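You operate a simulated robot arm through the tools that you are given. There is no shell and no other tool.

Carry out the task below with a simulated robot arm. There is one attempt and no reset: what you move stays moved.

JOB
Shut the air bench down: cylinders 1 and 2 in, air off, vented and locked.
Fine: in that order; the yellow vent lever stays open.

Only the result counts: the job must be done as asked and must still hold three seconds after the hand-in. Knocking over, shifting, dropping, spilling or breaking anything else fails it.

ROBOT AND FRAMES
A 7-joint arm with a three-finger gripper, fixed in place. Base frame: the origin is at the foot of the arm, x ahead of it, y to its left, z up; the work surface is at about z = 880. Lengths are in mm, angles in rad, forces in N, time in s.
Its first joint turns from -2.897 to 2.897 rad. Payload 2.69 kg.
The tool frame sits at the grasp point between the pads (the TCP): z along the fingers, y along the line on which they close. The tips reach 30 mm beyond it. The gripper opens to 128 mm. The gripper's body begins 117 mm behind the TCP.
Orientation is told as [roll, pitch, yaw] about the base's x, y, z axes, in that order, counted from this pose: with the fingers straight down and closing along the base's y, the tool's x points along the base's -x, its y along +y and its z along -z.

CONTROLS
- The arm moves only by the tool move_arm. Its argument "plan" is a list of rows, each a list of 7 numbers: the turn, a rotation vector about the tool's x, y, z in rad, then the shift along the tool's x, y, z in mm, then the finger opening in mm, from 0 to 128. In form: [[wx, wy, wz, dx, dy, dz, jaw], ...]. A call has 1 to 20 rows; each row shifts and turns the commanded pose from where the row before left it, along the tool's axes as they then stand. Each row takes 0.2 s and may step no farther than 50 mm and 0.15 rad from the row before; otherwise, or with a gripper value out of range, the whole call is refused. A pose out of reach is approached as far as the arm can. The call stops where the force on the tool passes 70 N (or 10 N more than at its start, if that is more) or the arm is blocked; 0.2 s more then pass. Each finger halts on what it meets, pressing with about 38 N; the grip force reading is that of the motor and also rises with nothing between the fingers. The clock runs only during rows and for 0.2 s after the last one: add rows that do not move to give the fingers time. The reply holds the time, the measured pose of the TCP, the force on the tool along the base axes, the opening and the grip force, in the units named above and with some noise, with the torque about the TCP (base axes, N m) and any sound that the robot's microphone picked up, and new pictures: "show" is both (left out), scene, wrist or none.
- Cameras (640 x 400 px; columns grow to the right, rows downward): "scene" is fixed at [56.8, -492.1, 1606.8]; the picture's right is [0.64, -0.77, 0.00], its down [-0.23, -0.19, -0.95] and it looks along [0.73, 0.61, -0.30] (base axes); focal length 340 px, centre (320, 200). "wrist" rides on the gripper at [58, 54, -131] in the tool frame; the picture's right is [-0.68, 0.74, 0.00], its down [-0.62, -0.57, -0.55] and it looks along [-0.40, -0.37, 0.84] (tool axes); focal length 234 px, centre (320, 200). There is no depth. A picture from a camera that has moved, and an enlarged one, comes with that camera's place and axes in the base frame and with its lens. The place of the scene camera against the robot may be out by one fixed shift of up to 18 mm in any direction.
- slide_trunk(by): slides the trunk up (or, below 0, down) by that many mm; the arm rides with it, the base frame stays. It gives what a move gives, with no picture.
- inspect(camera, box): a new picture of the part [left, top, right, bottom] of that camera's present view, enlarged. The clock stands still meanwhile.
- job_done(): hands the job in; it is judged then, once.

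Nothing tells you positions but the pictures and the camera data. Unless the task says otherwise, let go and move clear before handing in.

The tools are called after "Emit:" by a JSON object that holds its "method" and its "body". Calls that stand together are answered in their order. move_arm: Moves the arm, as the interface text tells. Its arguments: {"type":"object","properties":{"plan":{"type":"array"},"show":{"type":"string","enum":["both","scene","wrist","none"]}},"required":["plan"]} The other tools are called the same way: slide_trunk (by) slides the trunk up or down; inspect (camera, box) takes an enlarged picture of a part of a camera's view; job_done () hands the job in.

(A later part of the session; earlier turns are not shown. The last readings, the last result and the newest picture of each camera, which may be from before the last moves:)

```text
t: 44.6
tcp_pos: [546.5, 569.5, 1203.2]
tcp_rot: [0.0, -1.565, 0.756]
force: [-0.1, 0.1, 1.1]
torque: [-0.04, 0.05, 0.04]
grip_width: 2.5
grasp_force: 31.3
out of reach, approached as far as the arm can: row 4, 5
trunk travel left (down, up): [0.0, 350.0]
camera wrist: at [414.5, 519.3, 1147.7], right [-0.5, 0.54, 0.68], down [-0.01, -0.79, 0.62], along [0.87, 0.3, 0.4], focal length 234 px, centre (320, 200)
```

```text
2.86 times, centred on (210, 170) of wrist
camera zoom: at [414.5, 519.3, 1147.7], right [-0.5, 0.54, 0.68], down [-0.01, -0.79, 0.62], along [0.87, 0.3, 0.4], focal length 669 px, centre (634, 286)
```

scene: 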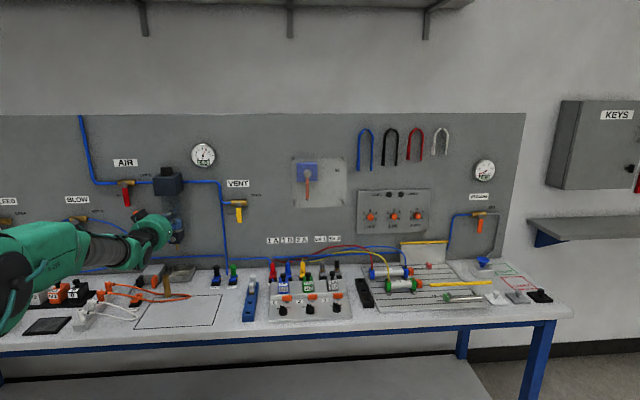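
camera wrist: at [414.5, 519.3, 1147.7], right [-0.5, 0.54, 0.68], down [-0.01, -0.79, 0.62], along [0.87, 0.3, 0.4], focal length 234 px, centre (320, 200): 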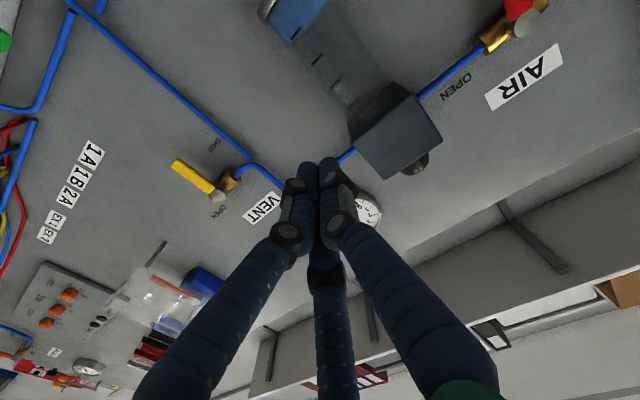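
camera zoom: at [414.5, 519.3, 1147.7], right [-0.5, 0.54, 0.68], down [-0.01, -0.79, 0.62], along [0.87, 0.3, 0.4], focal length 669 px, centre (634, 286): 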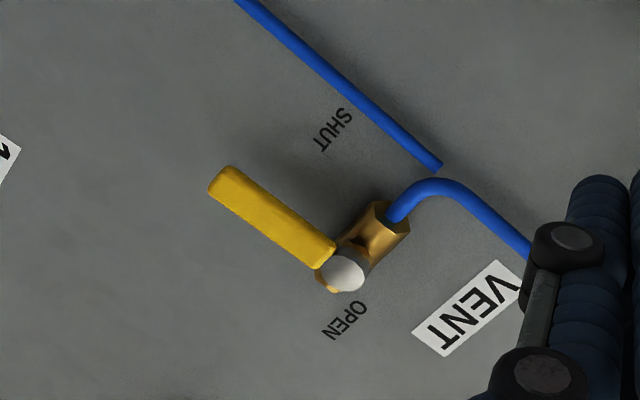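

The view is clear, but the level wrist still limits me near s ≈ -18. The VENT lever can be pushed with the tool pitched downward just as well, so I pitch down about 32° and see whether the reach frees up.

Emit:
{"method": "move_arm", "body": {"plan": [[0, 0.14, 0, 0, 0, 0, 0], [0, 0.14, 0, 0, 0, 0, 0], [0, 0.14, 0, 0, 0, 0, 0], [0, 0.14, 0, 0, 0, 0, 0], [0, 0, 0, 0, -25, 0, 0], [0, 0, 0, 0, -25, 0, 0], [0, 0, 0, 0, 0, 0, 0]]}}

```text
t: 46.2
tcp_pos: [582.2, 538.3, 1205.8]
tcp_rot: [0.002, -1.008, 0.785]
force: [2.3, 2.0, -2.9]
torque: [0.02, -0.03, 0.01]
grip_width: 2.1
grasp_force: 31.5
out of reach, approached as far as the arm can: row 4
trunk travel left (down, up): [0.0, 350.0]
camera wrist: at [444.9, 475.7, 1227.0], right [-0.26, 0.78, 0.57], down [0.3, -0.5, 0.81], along [0.92, 0.39, -0.11], focal length 234 px, centre (320, 200)
```

scene: 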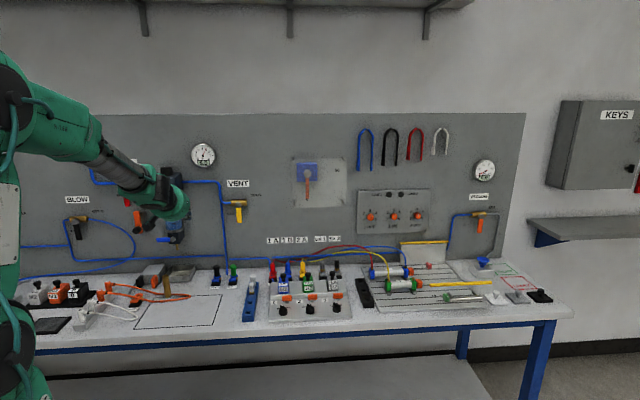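
wrist: 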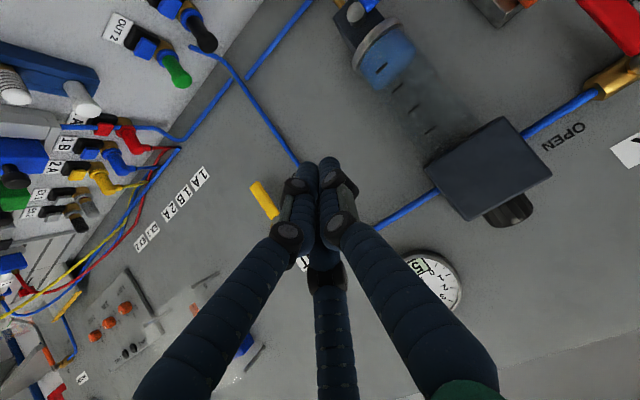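

Pitching down freed the reach: the tool is now at s = 29, pitched 32° below level. VENT's pivot triangulates to s ≈ 173, n ≈ 953, z ≈ 1181, with its lever hanging down to z ≈ 1110. I move to the left of the hanging lever, still off the panel.

Emit:
{"method": "move_arm", "body": {"plan": [[0, 0, 0, 7.9, -37.7, 27.7, 0], [0, 0, 0, 7.9, -37.7, 27.7, 0], [0, 0, 0, 7.9, -37.7, 27.6, 0], [0, 0, 0, 0, 0, 0, 0]]}}

Emit:
{"method": "inspect", "body": {"camera": "scene", "box": [170, 160, 290, 260]}}

Emit:
{"method": "inspect", "body": {"camera": "wrist", "box": [240, 80, 420, 220]}}

```text
t: 47.2
tcp_pos: [704.4, 497.7, 1143.9]
tcp_rot: [0.001, -1.01, 0.784]
force: [0.5, 0.2, -0.9]
torque: [0.09, -0.01, 0.04]
grip_width: 2.1
grasp_force: 31.9
trunk travel left (down, up): [0.0, 350.0]
camera wrist: at [566.3, 435.1, 1165.0], right [-0.27, 0.78, 0.57], down [0.3, -0.5, 0.81], along [0.92, 0.39, -0.1], focal length 234 px, centre (320, 200)
```

scene: 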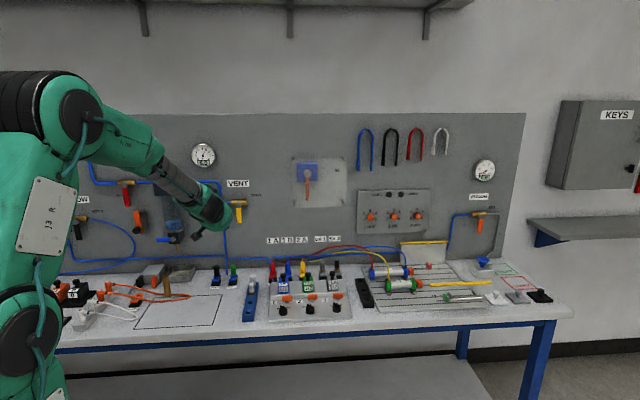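
wrist: 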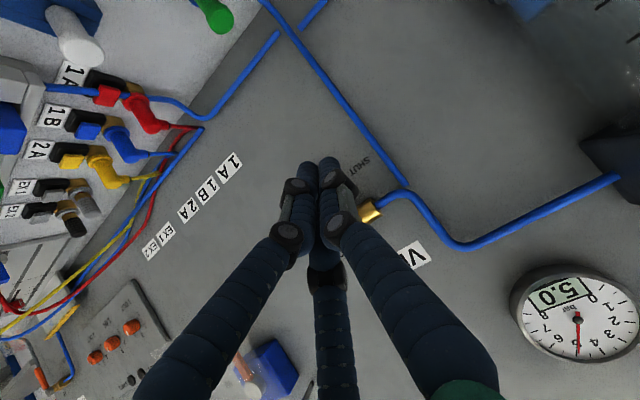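

```text
4.00 times, centred on (230, 210) of scene
camera zoom: at [56.8, -492.1, 1606.8], right [0.64, -0.77, 0.0], down [-0.23, -0.19, -0.95], along [0.73, 0.61, -0.3], focal length 1359 px, centre (680, 160)
```

zoom: 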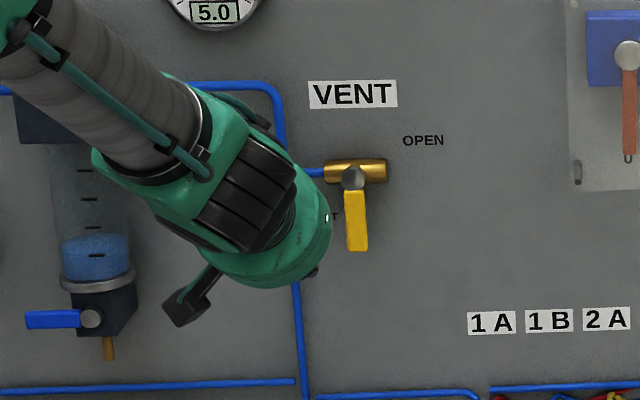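

```text
2.86 times, centred on (330, 150) of wrist
camera zoom: at [566.3, 435.1, 1165.0], right [-0.27, 0.78, 0.57], down [0.3, -0.5, 0.81], along [0.92, 0.39, -0.1], focal length 669 px, centre (291, 343)
```

zoom: 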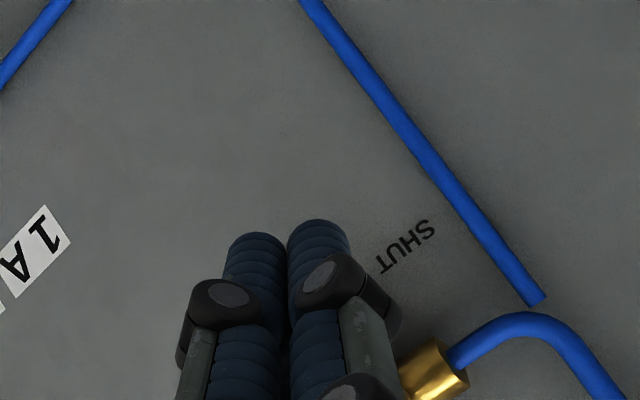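

The VENT pivot is confirmed at s ≈ 175, z ≈ 1180, and the fingers are left of the lever. I insert the tips to the lever's depth.

Emit:
{"method": "move_arm", "body": {"plan": [[0, 0, 0, -23.7, 0, 37.6, 0], [0, 0, 0, -23.7, 0, 37.6, 0], [0, 0, 0, 0, 0, 0, 0]]}}

Emit:
{"method": "inspect", "body": {"camera": "scene", "box": [190, 160, 290, 260]}}

Emit:
{"method": "inspect", "body": {"camera": "wrist", "box": [240, 80, 420, 220]}}

```text
t: 48.0
tcp_pos: [764.8, 560.8, 1142.8]
tcp_rot: [-0.001, -1.011, 0.783]
force: [0.6, 0.4, -2.4]
torque: [0.07, -0.05, 0.01]
grip_width: 1.9
grasp_force: 31.4
trunk travel left (down, up): [0.0, 350.0]
camera wrist: at [627.6, 498.3, 1164.9], right [-0.26, 0.78, 0.57], down [0.3, -0.5, 0.81], along [0.92, 0.39, -0.1], focal length 234 px, centre (320, 200)
```

scene: 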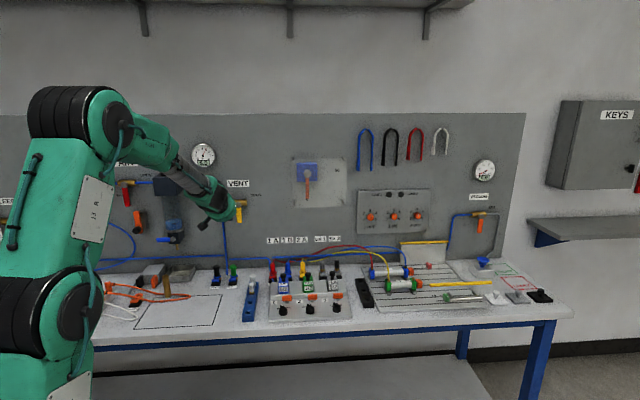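
wrist: 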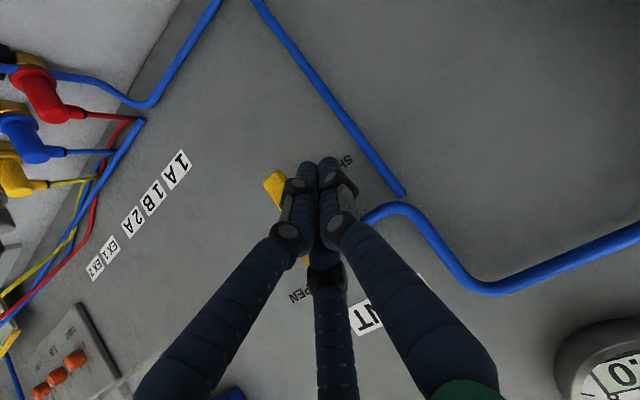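

```text
4.00 times, centred on (240, 210) of scene
camera zoom: at [56.8, -492.1, 1606.8], right [0.64, -0.77, 0.0], down [-0.23, -0.19, -0.95], along [0.73, 0.61, -0.3], focal length 1359 px, centre (640, 160)
```

zoom: 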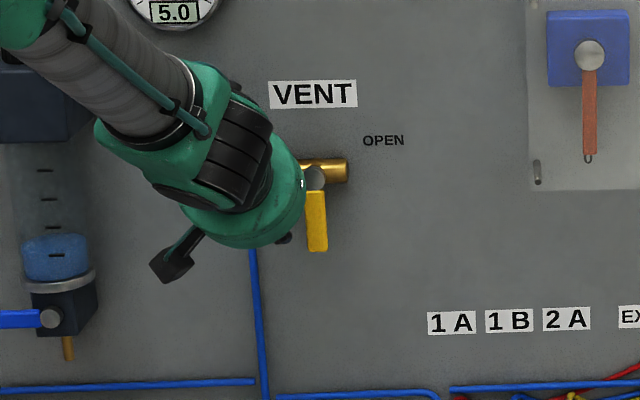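

```text
2.86 times, centred on (330, 150) of wrist
camera zoom: at [627.6, 498.3, 1164.9], right [-0.26, 0.78, 0.57], down [0.3, -0.5, 0.81], along [0.92, 0.39, -0.1], focal length 669 px, centre (291, 343)
```

zoom: 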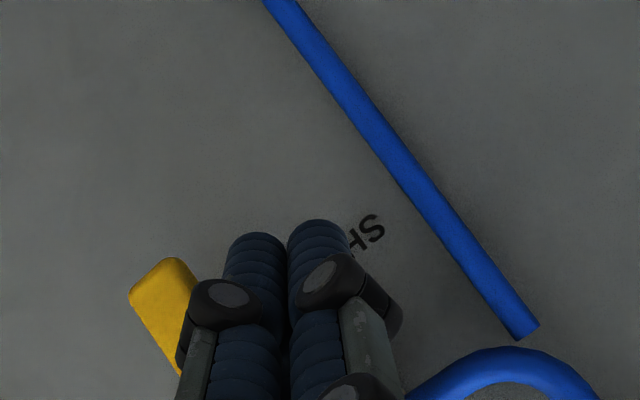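

The fingers are left of the lever and at its depth. I push it right and up along its arc, in two parts.

Emit:
{"method": "move_arm", "body": {"plan": [[0, 0, 0, 0.4, -15, 0.3, 0], [0, 0, 0, 2.4, -12.7, 1.5, 0], [0, 0, 0, -0.5, -13.1, -0.3, 0], [0, 0, 0, -3.3, -12.4, -2.1, 0]]}}

Emit:
{"method": "inspect", "body": {"camera": "scene", "box": [190, 130, 290, 260]}}

```text
t: 49.0
tcp_pos: [802.3, 521.1, 1144.7]
tcp_rot: [-0.001, -1.011, 0.782]
force: [-0.2, -0.2, 0.3]
torque: [-0.01, -0.02, 0.01]
grip_width: 2.2
grasp_force: 31.8
trunk travel left (down, up): [0.0, 350.0]
camera wrist: at [665.8, 459.0, 1166.2], right [-0.26, 0.78, 0.57], down [0.3, -0.5, 0.81], along [0.92, 0.39, -0.1], focal length 234 px, centre (320, 200)
```

scene: 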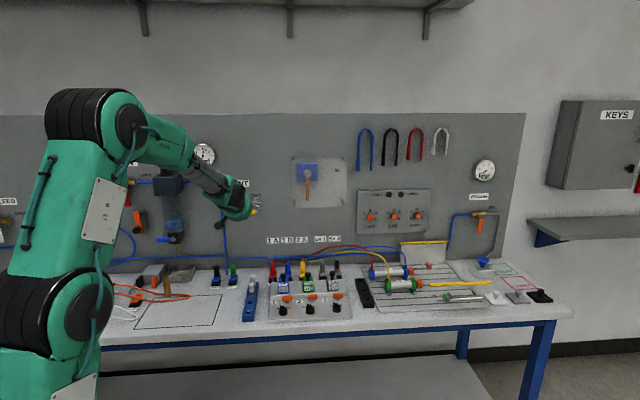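
wrist: 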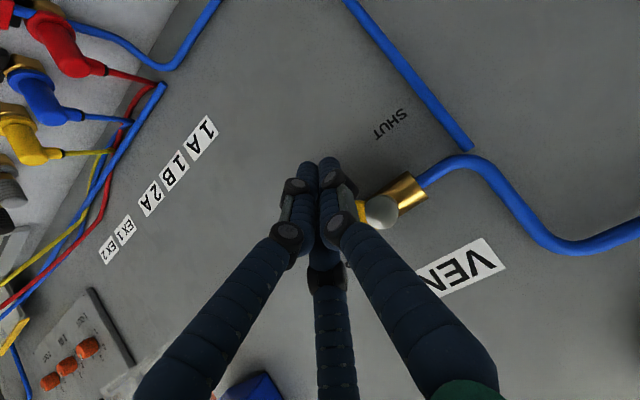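

```text
3.08 times, centred on (240, 195) of scene
camera zoom: at [56.8, -492.1, 1606.8], right [0.64, -0.77, 0.0], down [-0.23, -0.19, -0.95], along [0.73, 0.61, -0.3], focal length 1046 px, centre (566, 215)
```

zoom: 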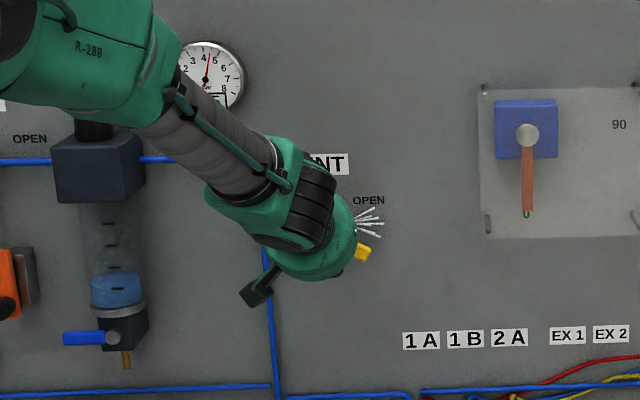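

The vent lever is turning and air is blowing out. I continue to horizontal (OPEN).

Emit:
{"method": "move_arm", "body": {"plan": [[0, 0, 0, -6, -11, -3.8, 0], [0, 0, 0, -8.1, -8.8, -5.1, 0], [0, 0, 0, -9.8, -6, -6.2, 0], [0, 0, 0, 0, 0, 0, 0]]}}

Emit:
{"method": "inspect", "body": {"camera": "scene", "box": [190, 130, 290, 260]}}

Emit:
{"method": "inspect", "body": {"camera": "wrist", "box": [260, 80, 480, 260]}}

```text
t: 50.0
tcp_pos: [819.3, 501.3, 1164.9]
tcp_rot: [0.004, -1.003, 0.782]
force: [-22.9, -5.6, -36.1]
torque: [-0.46, 0.35, -0.16]
grip_width: 1.9
grasp_force: 31.2
trunk travel left (down, up): [0.0, 350.0]
camera wrist: at [682.0, 440.1, 1187.2], right [-0.26, 0.78, 0.57], down [0.31, -0.49, 0.81], along [0.91, 0.39, -0.11], focal length 234 px, centre (320, 200)
```

scene: 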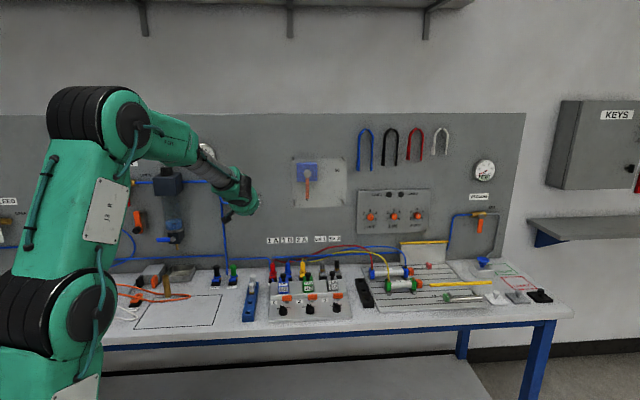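
wrist: 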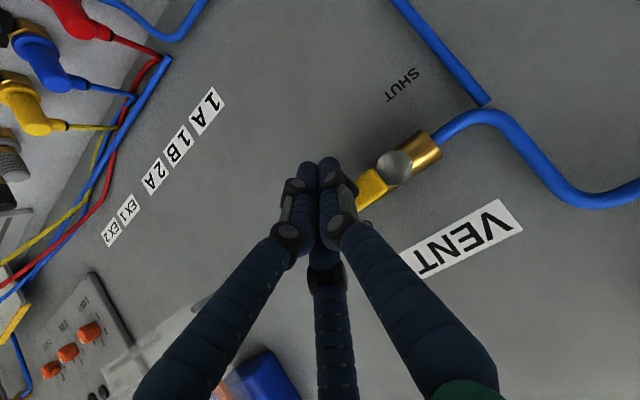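

```text
3.08 times, centred on (240, 195) of scene
camera zoom: at [56.8, -492.1, 1606.8], right [0.64, -0.77, 0.0], down [-0.23, -0.19, -0.95], along [0.73, 0.61, -0.3], focal length 1046 px, centre (566, 215)
```

zoom: 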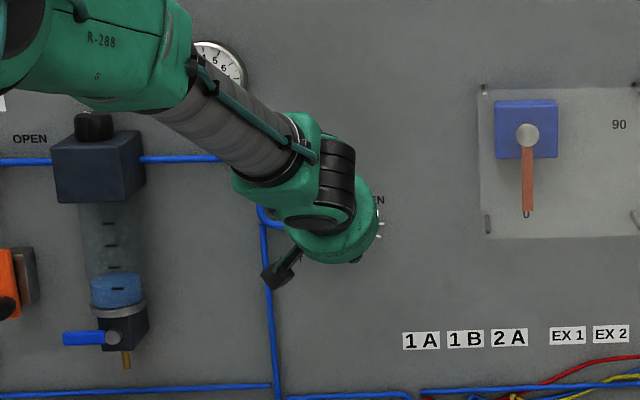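

```text
2.22 times, centred on (370, 170) of wrist
camera zoom: at [682.0, 440.1, 1187.2], right [-0.26, 0.78, 0.57], down [0.31, -0.49, 0.81], along [0.91, 0.39, -0.11], focal length 520 px, centre (209, 267)
```

zoom: 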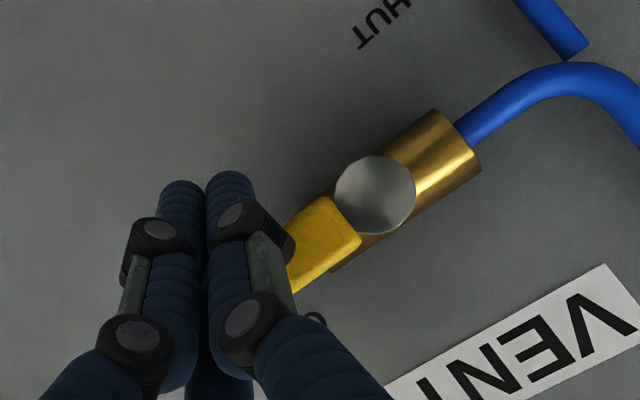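

The lever is on its OPEN stop. I drop the fingers away from it, withdraw from the panel, and check lever and gauge.

Emit:
{"method": "move_arm", "body": {"plan": [[0, 0, 0, 12.7, 0, 8, 0], [0, 0, 0, 4.2, 0, 2.7, 0], [0, 0, 0, 21.3, 0, -33.9, 0], [0, 0, 0, 21.3, 0, -33.9, 0], [0, 0, 0, 21.3, 0, -33.9, 0], [0, 0, 0, 0, 0, 0, 0]]}}

Emit:
{"method": "inspect", "body": {"camera": "scene", "box": [190, 130, 290, 260]}}

Emit:
{"method": "inspect", "body": {"camera": "wrist", "box": [260, 80, 480, 260]}}

```text
t: 51.4
tcp_pos: [735.5, 416.7, 1156.1]
tcp_rot: [0.0, -1.012, 0.784]
force: [-0.2, -0.6, 0.3]
torque: [-0.04, -0.03, -0.01]
grip_width: 1.9
grasp_force: 31.7
trunk travel left (down, up): [0.0, 350.0]
camera wrist: at [597.8, 353.6, 1176.6], right [-0.27, 0.78, 0.57], down [0.3, -0.5, 0.81], along [0.92, 0.39, -0.1], focal length 234 px, centre (320, 200)
```

scene: 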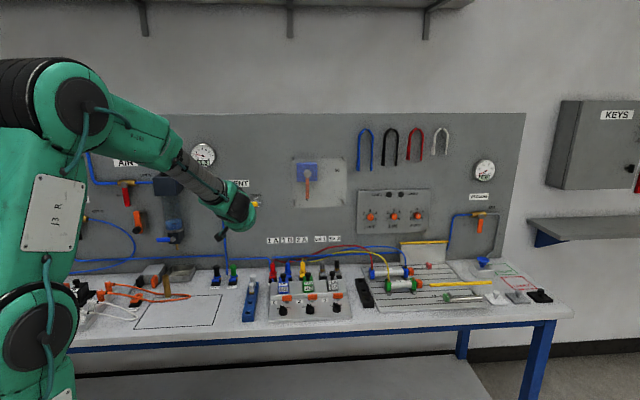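
wrist: 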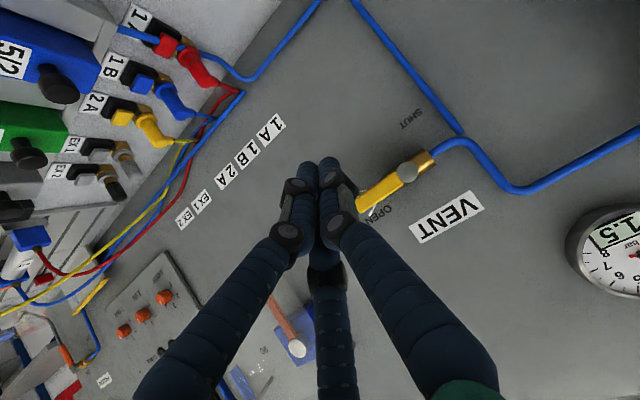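

```text
3.08 times, centred on (240, 195) of scene
camera zoom: at [56.8, -492.1, 1606.8], right [0.64, -0.77, 0.0], down [-0.23, -0.19, -0.95], along [0.73, 0.61, -0.3], focal length 1046 px, centre (566, 215)
```

zoom: 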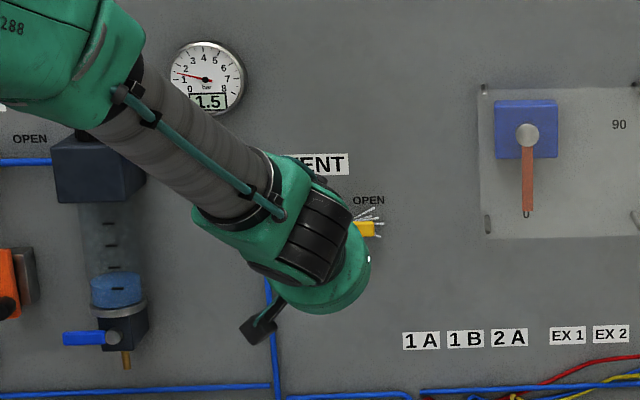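

```text
2.22 times, centred on (370, 170) of wrist
camera zoom: at [597.8, 353.6, 1176.6], right [-0.27, 0.78, 0.57], down [0.3, -0.5, 0.81], along [0.92, 0.39, -0.1], focal length 520 px, centre (209, 267)
```

zoom: 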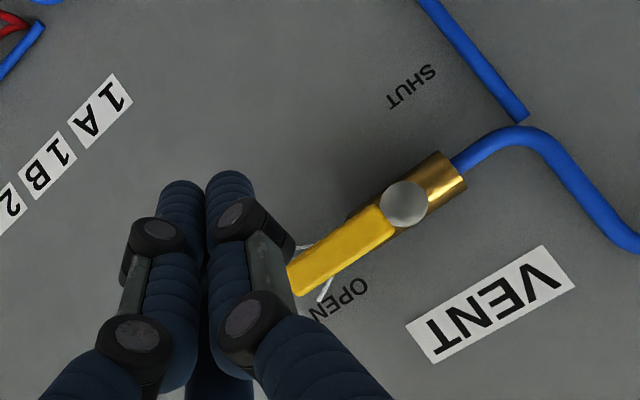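

VENT is fully open and the gauge is down to 1.5 bar and falling. While it drains I move back left, keeping clear of the regulator, towards the latch.

Emit:
{"method": "move_arm", "body": {"plan": [[0, 0, 0, -5.4, 39, -9.8, 0], [0, 0, 0, -5.4, 39, -9.8, 0], [0, 0, 0, -5.4, 39, -9.8, 0], [0, 0, 0, -5.4, 39, -9.8, 0], [0, 0, 0, -5.4, 39, -9.8, 0], [0, 0, 0, 0, 43.8, 0, 0], [0, 0, 0, 0, 43.8, 0, 0], [0, 0, 0, 0, 43.8, 0, 0], [0, 0, 0, 0, 43.8, 0, 0], [0, 0, 0, 0, 43.8, 0, 0], [0, 0, 0, 0, 0, 0, 0]]}}

Emit:
{"method": "inspect", "body": {"camera": "scene", "box": [90, 130, 290, 260]}}

Emit:
{"method": "inspect", "body": {"camera": "wrist", "box": [240, 60, 440, 220]}}

```text
t: 53.8
tcp_pos: [422.6, 691.7, 1201.8]
tcp_rot: [0.0, -1.011, 0.785]
force: [-0.3, 0.0, -0.6]
torque: [0.02, -0.05, -0.02]
grip_width: 2.0
grasp_force: 31.6
trunk travel left (down, up): [0.0, 350.0]
camera wrist: at [285.6, 630.5, 1223.1], right [-0.27, 0.78, 0.57], down [0.3, -0.5, 0.81], along [0.92, 0.39, -0.1], focal length 234 px, centre (320, 200)
```

scene: 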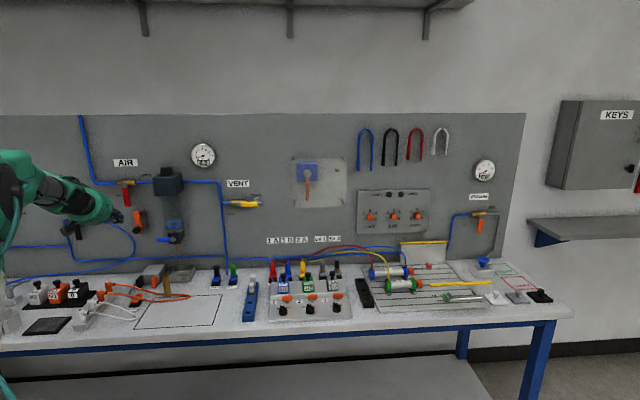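
wrist: 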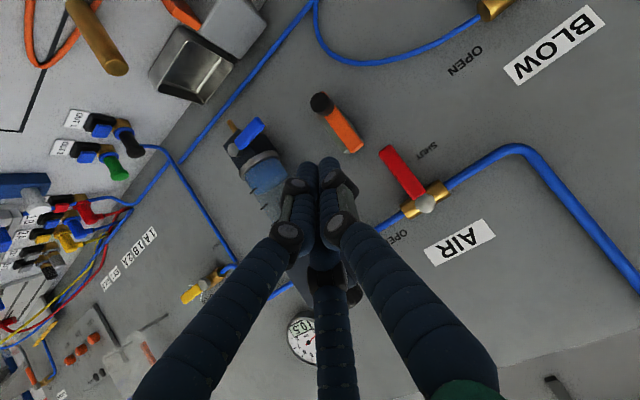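

```text
3.08 times, centred on (190, 195) of scene
camera zoom: at [56.8, -492.1, 1606.8], right [0.64, -0.77, 0.0], down [-0.23, -0.19, -0.95], along [0.73, 0.61, -0.3], focal length 1046 px, centre (720, 215)
```

zoom: 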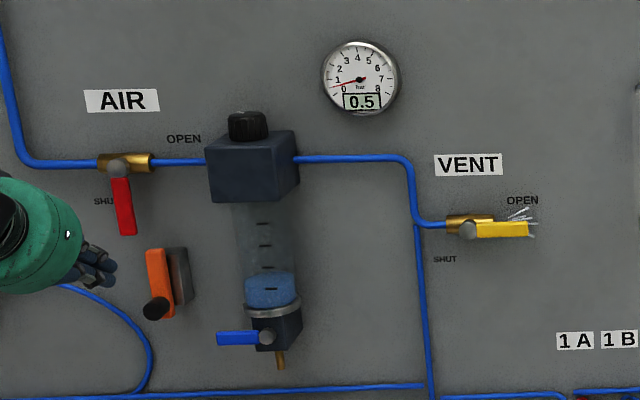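

```text
2.50 times, centred on (340, 140) of wrist
camera zoom: at [285.6, 630.5, 1223.1], right [-0.27, 0.78, 0.57], down [0.3, -0.5, 0.81], along [0.92, 0.39, -0.1], focal length 585 px, centre (270, 350)
```

zoom: 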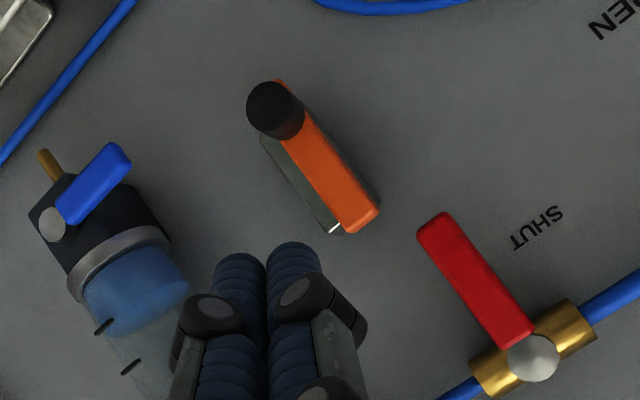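

The gauge reads 0.5 bar and is still falling. The latch bar spans z = 1076 to 1164 at s = -205, just right of the shut lever whose tip is at z ≈ 1186, so it must slide up to block the lever. I level the tool again and go below the latch knob, without touching it, to let the pressure reach zero.

Emit:
{"method": "move_arm", "body": {"plan": [[0, -0.14, 0, 0, 0, 0, 0], [0, -0.14, 0, 0, 0, 0, 0], [0, -0.14, 0, 0, 0, 0, 0], [0, -0.14, 0, 0, 0, 0, 0], [0, 0, 0, 45, 4, 0, 0], [0, 0, 0, 45, 5, 0, 0], [0, 0, 0, 45, 5, 0, 0], [0, 0, 0, 0, 0, 0, 0]]}}

Emit:
{"method": "inspect", "body": {"camera": "scene", "box": [90, 130, 290, 260]}}

Emit:
{"method": "inspect", "body": {"camera": "wrist", "box": [240, 60, 440, 220]}}

```text
t: 55.6
tcp_pos: [414.4, 701.4, 1066.0]
tcp_rot: [-0.122, -1.571, 0.906]
force: [-0.7, -0.6, 0.2]
torque: [0.04, -0.01, -0.02]
grip_width: 2.0
grasp_force: 31.5
trunk travel left (down, up): [0.0, 350.0]
camera wrist: at [284.6, 646.6, 1008.7], right [-0.52, 0.52, 0.68], down [0.01, -0.79, 0.62], along [0.85, 0.33, 0.4], focal length 234 px, centre (320, 200)
```

scene: 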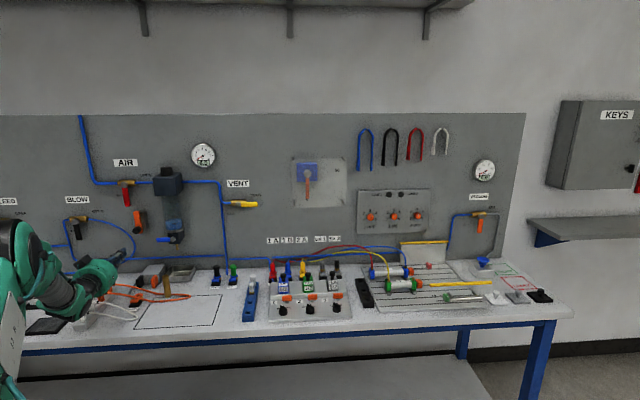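
wrist: 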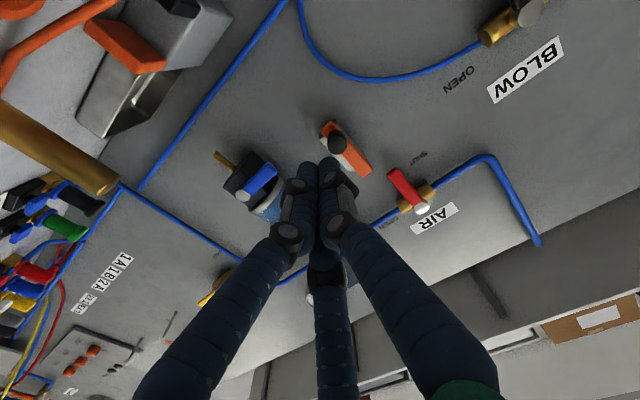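

```text
3.08 times, centred on (190, 195) of scene
camera zoom: at [56.8, -492.1, 1606.8], right [0.64, -0.77, 0.0], down [-0.23, -0.19, -0.95], along [0.73, 0.61, -0.3], focal length 1046 px, centre (720, 215)
```

zoom: 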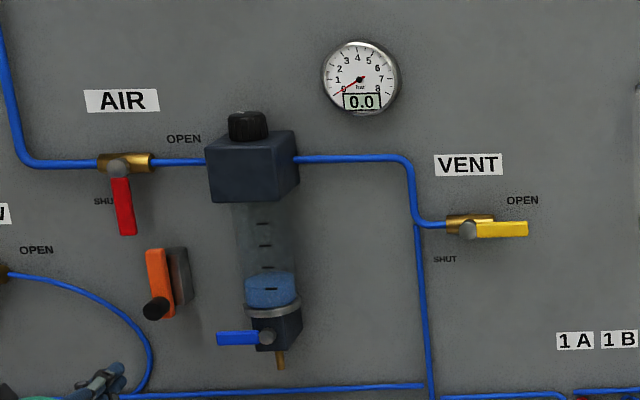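

```text
2.50 times, centred on (340, 140) of wrist
camera zoom: at [284.6, 646.6, 1008.7], right [-0.52, 0.52, 0.68], down [0.01, -0.79, 0.62], along [0.85, 0.33, 0.4], focal length 585 px, centre (270, 350)
```

zoom: 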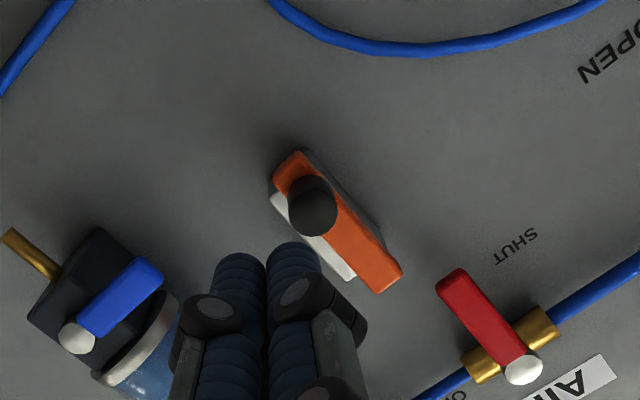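

The gauge reads 0.0 bar with AIR shut and VENT open, so it's time to lock. I lower slightly, insert the fingertips under the latch bar's lower end, and look.

Emit:
{"method": "move_arm", "body": {"plan": [[0, 0, 0, 16, 0, 0, 0], [0, 0, 0, 0, 1, 47, 0], [0, 0, 0, 0, 0, 47, 0], [0, 0, 0, 0, 0, 47, 0], [0, 0, 0, 0, 0, 0, 0]]}}

Emit:
{"method": "inspect", "body": {"camera": "scene", "box": [80, 160, 200, 260]}}

Emit:
{"method": "inspect", "body": {"camera": "wrist", "box": [240, 60, 440, 220]}}

```text
t: 56.8
tcp_pos: [513.3, 800.4, 1052.8]
tcp_rot: [-0.138, -1.569, 0.919]
force: [0.3, 0.1, 0.2]
torque: [0.09, -0.04, 0.01]
grip_width: 1.7
grasp_force: 31.3
trunk travel left (down, up): [0.0, 350.0]
camera wrist: at [383.9, 747.2, 994.7], right [-0.52, 0.52, 0.68], down [0.01, -0.79, 0.62], along [0.85, 0.33, 0.4], focal length 234 px, centre (320, 200)
```

scene: 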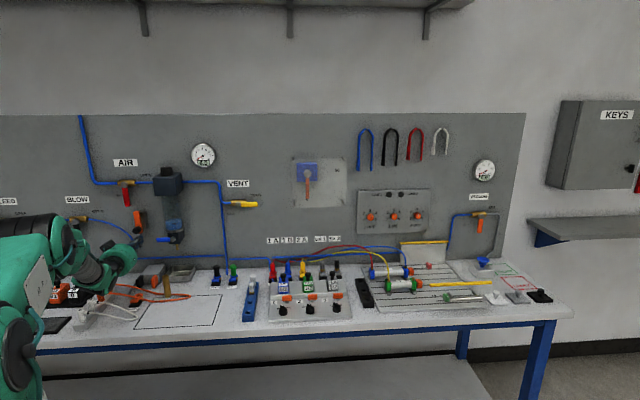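
wrist: 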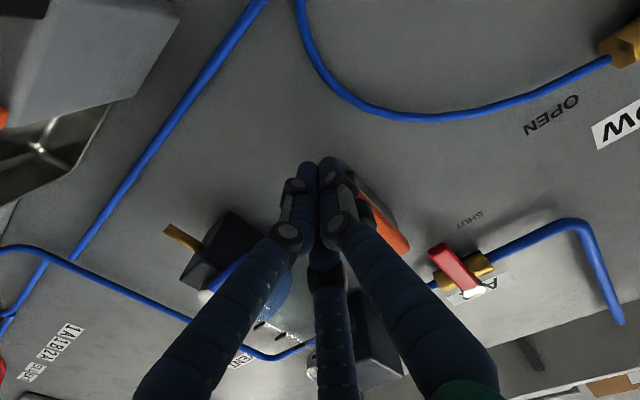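

```text
4.00 times, centred on (140, 210) of scene
camera zoom: at [56.8, -492.1, 1606.8], right [0.64, -0.77, 0.0], down [-0.23, -0.19, -0.95], along [0.73, 0.61, -0.3], focal length 1359 px, centre (1040, 160)
```

zoom: 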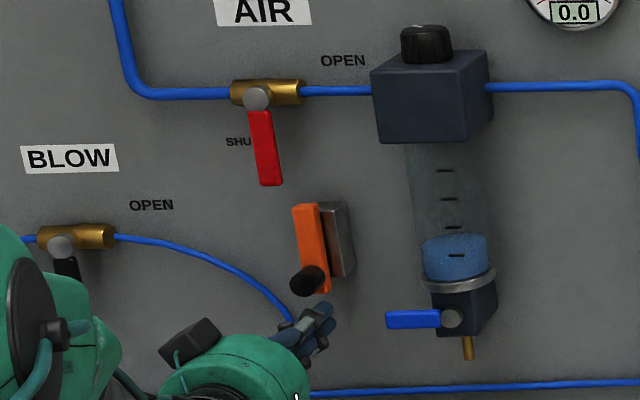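

```text
2.50 times, centred on (340, 140) of wrist
camera zoom: at [383.9, 747.2, 994.7], right [-0.52, 0.52, 0.68], down [0.01, -0.79, 0.62], along [0.85, 0.33, 0.4], focal length 585 px, centre (270, 350)
```

zoom: 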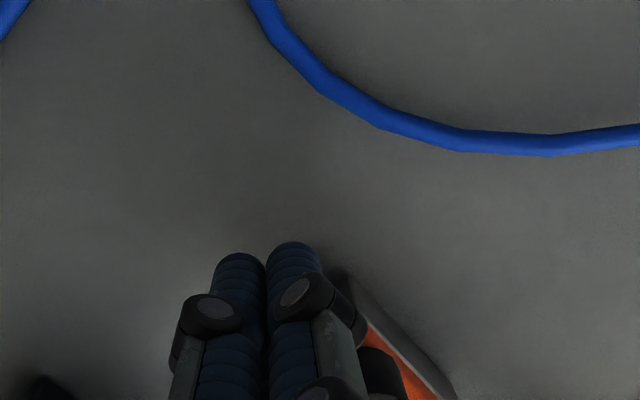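

The fingertips are just under the bar's lower end. I push the latch upward in steps.

Emit:
{"method": "move_arm", "body": {"plan": [[0, 0, 0, -8, 0, 0, 0], [0, 0, 0, -8, 0, 0, 0], [0, 0, 0, -6, 0, 0, 0], [0, 0, 0, -6, 0, 0, 0], [0, 0, 0, -6, 0, 0, 0]]}}

Emit:
{"method": "inspect", "body": {"camera": "scene", "box": [80, 160, 200, 260]}}

```text
t: 58.0
tcp_pos: [514.9, 801.3, 1087.1]
tcp_rot: [1.936, -1.571, -1.151]
force: [0.8, -1.2, -1.5]
torque: [-0.03, 0.07, 0.01]
grip_width: 2.0
grasp_force: 31.6
trunk travel left (down, up): [0.0, 350.0]
camera wrist: at [384.6, 747.7, 1028.3], right [-0.52, 0.52, 0.68], down [0.01, -0.79, 0.62], along [0.85, 0.33, 0.4], focal length 234 px, centre (320, 200)
```

scene: 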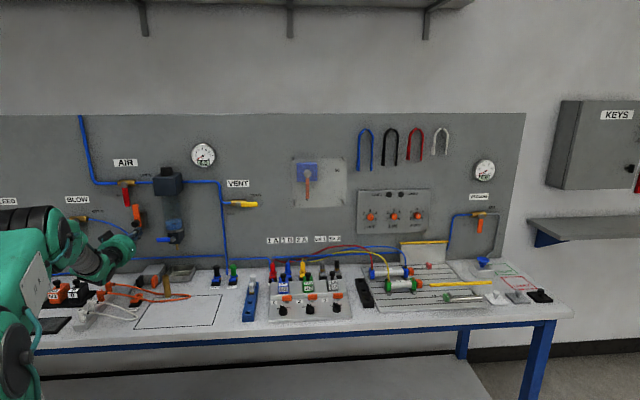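
wrist: 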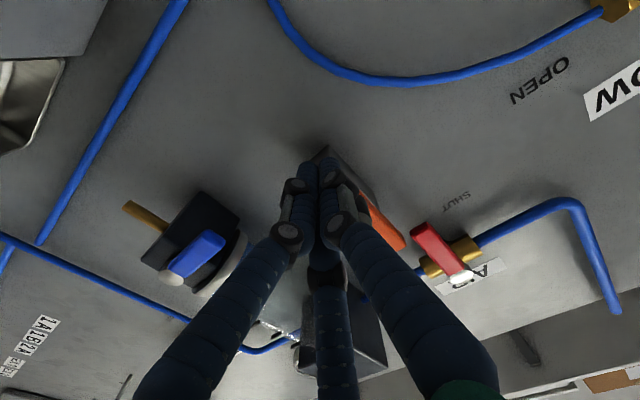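

```text
4.00 times, centred on (140, 210) of scene
camera zoom: at [56.8, -492.1, 1606.8], right [0.64, -0.77, 0.0], down [-0.23, -0.19, -0.95], along [0.73, 0.61, -0.3], focal length 1359 px, centre (1040, 160)
```

zoom: 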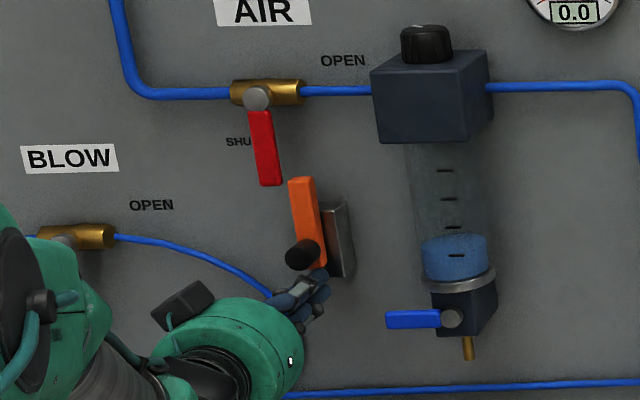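

The bar slides up beside the lever. I keep pushing in small steps until it reaches its stop.

Emit:
{"method": "move_arm", "body": {"plan": [[0, 0, 0, -5, 0, 0, 0], [0, 0, 0, -5, 0, 0, 0], [0, 0, 0, -4, 0, 0, 0]], "show": "none"}}

Emit:
{"method": "inspect", "body": {"camera": "scene", "box": [80, 160, 200, 260]}}

```text
t: 58.8
tcp_pos: [514.2, 802.0, 1098.3]
tcp_rot: [0.716, -1.571, 0.068]
force: [0.3, -0.1, -1.2]
torque: [0.01, 0.06, 0.01]
grip_width: 2.0
grasp_force: 31.1
trunk travel left (down, up): [0.0, 350.0]
```

```text
4.00 times, centred on (140, 210) of scene
camera zoom: at [56.8, -492.1, 1606.8], right [0.64, -0.77, 0.0], down [-0.23, -0.19, -0.95], along [0.73, 0.61, -0.3], focal length 1359 px, centre (1040, 160)
```

zoom: 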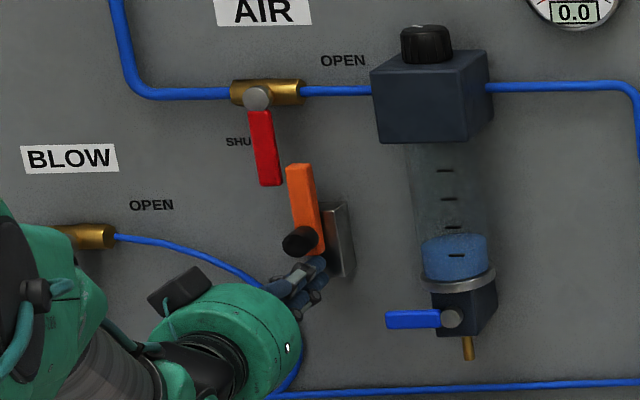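

It is still sliding freely. I continue.

Emit:
{"method": "move_arm", "body": {"plan": [[0, 0, 0, -4, 0, 0, 0], [0, 0, 0, -4, 0, 0, 0], [0, 0, 0, -4, 0, 0, 0]], "show": "none"}}

Emit:
{"method": "inspect", "body": {"camera": "scene", "box": [80, 160, 200, 260]}}

```text
t: 59.6
tcp_pos: [514.1, 802.1, 1112.1]
tcp_rot: [-1.313, -1.572, 2.097]
force: [-0.9, -0.3, -1.7]
torque: [-0.04, 0.05, 0.05]
grip_width: 1.9
grasp_force: 31.6
trunk travel left (down, up): [0.0, 350.0]
```

```text
4.00 times, centred on (140, 210) of scene
camera zoom: at [56.8, -492.1, 1606.8], right [0.64, -0.77, 0.0], down [-0.23, -0.19, -0.95], along [0.73, 0.61, -0.3], focal length 1359 px, centre (1040, 160)
```

zoom: 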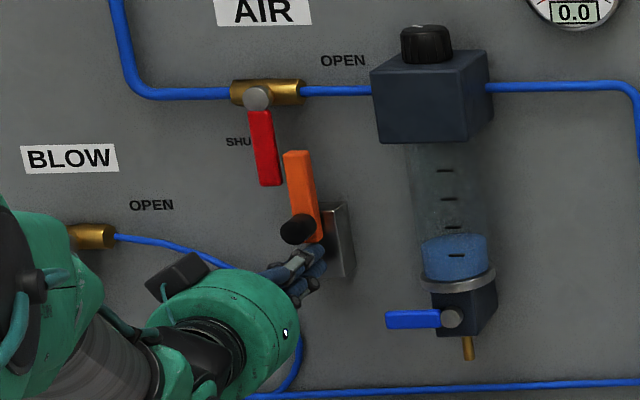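

Still free; the bar's top is now well beside the lever. I continue towards its stop.

Emit:
{"method": "move_arm", "body": {"plan": [[0, 0, 0, -4, 0, 0, 0], [0, 0, 0, -4, 0, 0, 0], [0, 0, 0, -3, 0, 0, 0]], "show": "none"}}

Emit:
{"method": "inspect", "body": {"camera": "scene", "box": [80, 160, 200, 260]}}

```text
t: 60.4
tcp_pos: [514.6, 801.9, 1119.0]
tcp_rot: [-0.073, -1.567, 0.858]
force: [3.3, -0.4, -10.1]
torque: [-0.09, 0.24, -0.07]
grip_width: 2.1
grasp_force: 31.4
trunk travel left (down, up): [0.0, 350.0]
```

```text
4.00 times, centred on (140, 210) of scene
camera zoom: at [56.8, -492.1, 1606.8], right [0.64, -0.77, 0.0], down [-0.23, -0.19, -0.95], along [0.73, 0.61, -0.3], focal length 1359 px, centre (1040, 160)
```

zoom: 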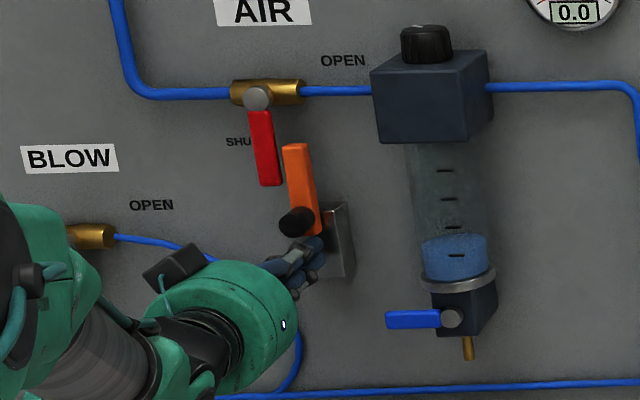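

A reaction force of 10 N is appearing, which is likely the stop. I push 3 mm more to confirm.

Emit:
{"method": "move_arm", "body": {"plan": [[0, 0, 0, -2, 0, 0, 0], [0, 0, 0, -1.5, 0, 0, 0], [0, 0, 0, 0, 0, 0, 0]]}}

Emit:
{"method": "inspect", "body": {"camera": "scene", "box": [80, 160, 200, 260]}}

```text
t: 61.2
tcp_pos: [514.3, 801.1, 1120.1]
tcp_rot: [-0.189, -1.563, 0.973]
force: [-6.2, -12.0, -33.5]
torque: [-0.3, 0.54, -0.11]
grip_width: 2.2
grasp_force: 31.6
trunk travel left (down, up): [0.0, 350.0]
camera wrist: at [384.4, 747.3, 1063.0], right [-0.52, 0.53, 0.68], down [0.01, -0.78, 0.62], along [0.86, 0.33, 0.4], focal length 234 px, centre (320, 200)
```

scene: 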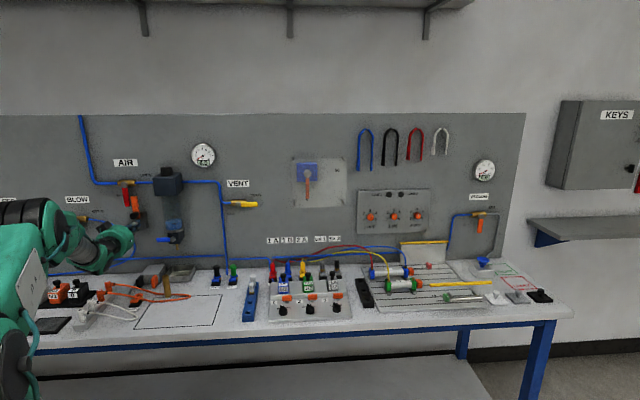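
wrist: 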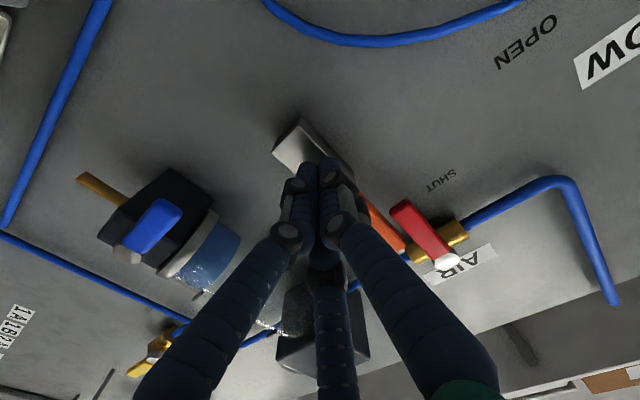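

```text
4.00 times, centred on (140, 210) of scene
camera zoom: at [56.8, -492.1, 1606.8], right [0.64, -0.77, 0.0], down [-0.23, -0.19, -0.95], along [0.73, 0.61, -0.3], focal length 1359 px, centre (1040, 160)
```

zoom: 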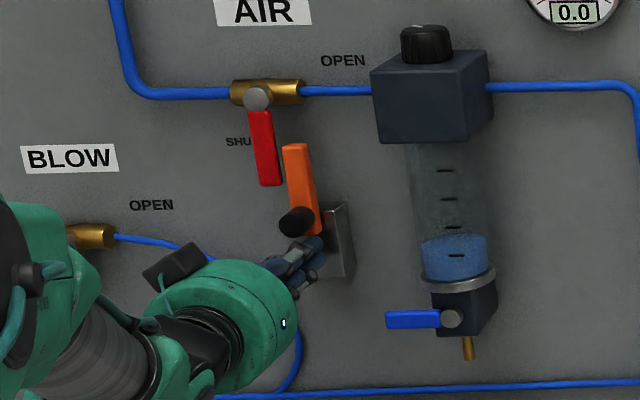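

The bar is hard against its upper stop, standing beside the shut AIR lever. I lower the fingers off it, withdraw and check that it stays up.

Emit:
{"method": "move_arm", "body": {"plan": [[0, 0, 0, 8, 0, 0, 0], [0, 0, 0, 10, 0, 0, 0], [0, 0, 0, 0, 0, -40, 0], [0, 0, 0, 0, 0, -45, 0], [0, 0, 0, 0, 0, -45, 0], [0, 0, 0, 0, 0, 0, 0]]}}

Emit:
{"method": "inspect", "body": {"camera": "scene", "box": [80, 130, 290, 260]}}

Emit:
{"method": "inspect", "body": {"camera": "wrist", "box": [260, 60, 460, 220]}}

Emit:
{"method": "inspect", "body": {"camera": "scene", "box": [264, 180, 504, 330]}}

```text
t: 62.6
tcp_pos: [421.6, 710.1, 1111.2]
tcp_rot: [2.588, -1.568, -1.805]
force: [-0.4, 0.0, 0.2]
torque: [-0.02, 0.02, 0.02]
grip_width: 1.9
grasp_force: 31.8
trunk travel left (down, up): [0.0, 350.0]
camera wrist: at [291.9, 655.9, 1053.4], right [-0.52, 0.52, 0.68], down [0.01, -0.79, 0.61], along [0.85, 0.33, 0.4], focal length 234 px, centre (320, 200)
```

scene: 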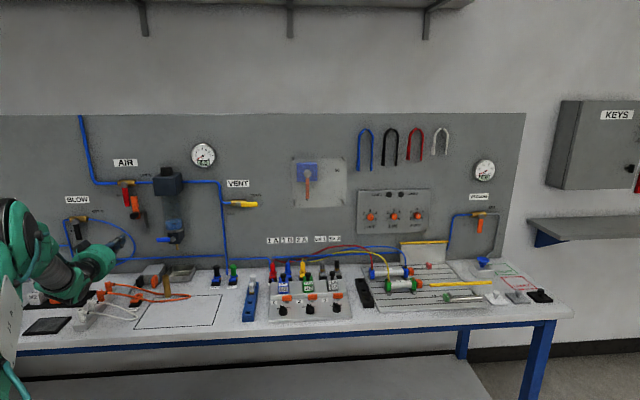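
wrist: 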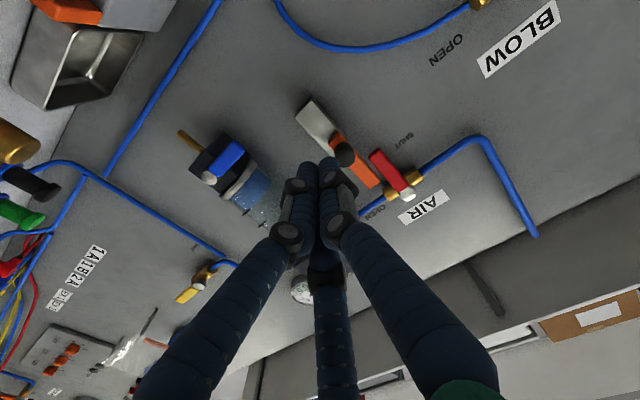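

```text
3.05 times, centred on (185, 195) of scene
camera zoom: at [56.8, -492.1, 1606.8], right [0.64, -0.77, 0.0], down [-0.23, -0.19, -0.95], along [0.73, 0.61, -0.3], focal length 1036 px, centre (731, 215)
```

zoom: 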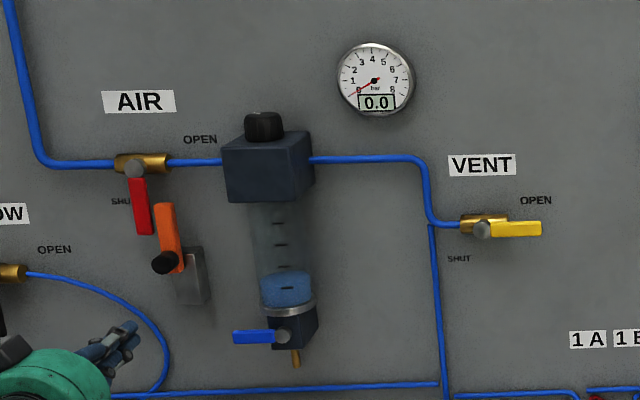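

```text
2.50 times, centred on (360, 140) of wrist
camera zoom: at [291.9, 655.9, 1053.4], right [-0.52, 0.52, 0.68], down [0.01, -0.79, 0.61], along [0.85, 0.33, 0.4], focal length 585 px, centre (220, 350)
```

zoom: 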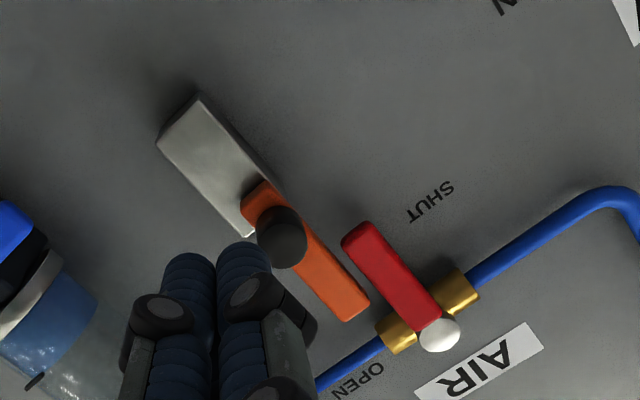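

```text
2.67 times, centred on (384, 255) of scene
camera zoom: at [56.8, -492.1, 1606.8], right [0.64, -0.77, 0.0], down [-0.23, -0.19, -0.95], along [0.73, 0.61, -0.3], focal length 906 px, centre (149, 53)
```

zoom: 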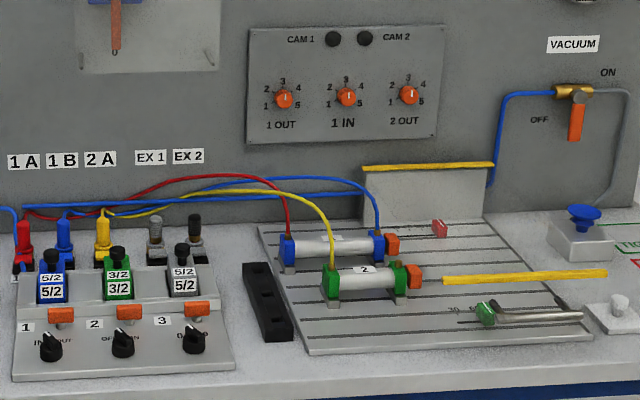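

Everything holds: both cylinders are in, AIR is shut, the gauge reads 0.0, VENT is open and the latch is up. I move a bit further away, wait about two seconds and check once more.

Emit:
{"method": "move_arm", "body": {"plan": [[0, 0, 0, -20, 0, 0, 0], [0, 0, 0, -20, 0, 0, 0], [0, 0, 0, 0, 0, 0, 0], [0, 0, 0, 0, 0, 0, 0], [0, 0, 0, 0, 0, 0, 0], [0, 0, 0, 0, 0, 0, 0], [0, 0, 0, 0, 0, 0, 0], [0, 0, 0, 0, 0, 0, 0], [0, 0, 0, 0, 0, 0, 0], [0, 0, 0, 0, 0, 0, 0], [0, 0, 0, 0, 0, 0, 0]], "show": "scene"}}

Emit:
{"method": "inspect", "body": {"camera": "scene", "box": [80, 130, 290, 260]}}

Emit:
{"method": "inspect", "body": {"camera": "scene", "box": [264, 180, 504, 330]}}

```text
t: 65.0
tcp_pos: [422.0, 708.9, 1148.2]
tcp_rot: [-0.298, -1.571, 1.08]
force: [-0.2, -0.4, 0.5]
torque: [-0.01, 0.02, 0.01]
grip_width: 2.2
grasp_force: 31.2
trunk travel left (down, up): [0.0, 350.0]
```

scene: 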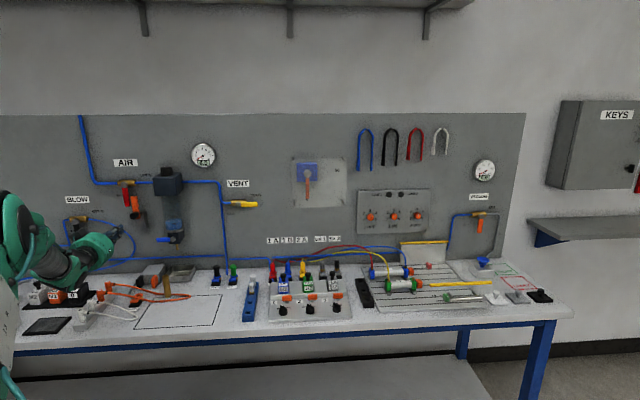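

```text
3.05 times, centred on (185, 195) of scene
camera zoom: at [56.8, -492.1, 1606.8], right [0.64, -0.77, 0.0], down [-0.23, -0.19, -0.95], along [0.73, 0.61, -0.3], focal length 1036 px, centre (731, 215)
```

zoom: 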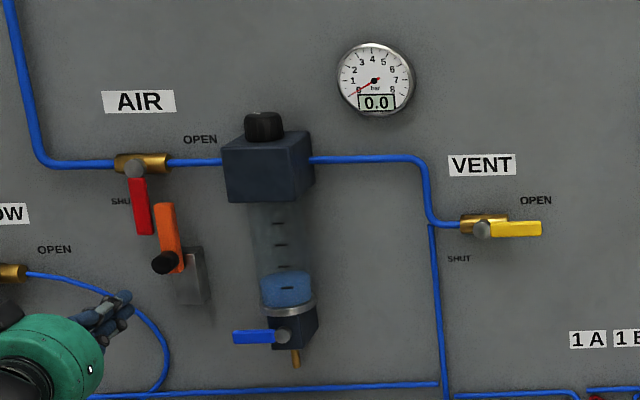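

```text
2.67 times, centred on (384, 255) of scene
camera zoom: at [56.8, -492.1, 1606.8], right [0.64, -0.77, 0.0], down [-0.23, -0.19, -0.95], along [0.73, 0.61, -0.3], focal length 906 px, centre (149, 53)
```

zoom: 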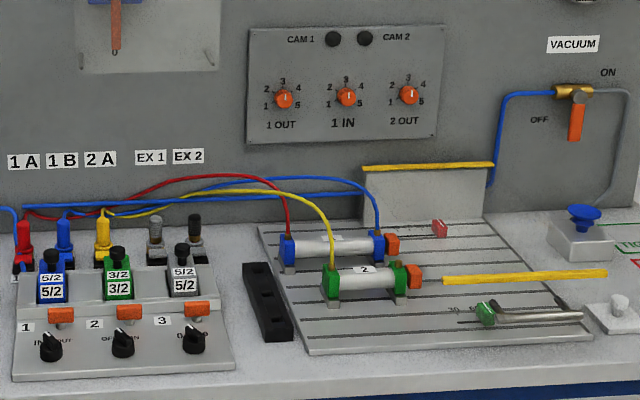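

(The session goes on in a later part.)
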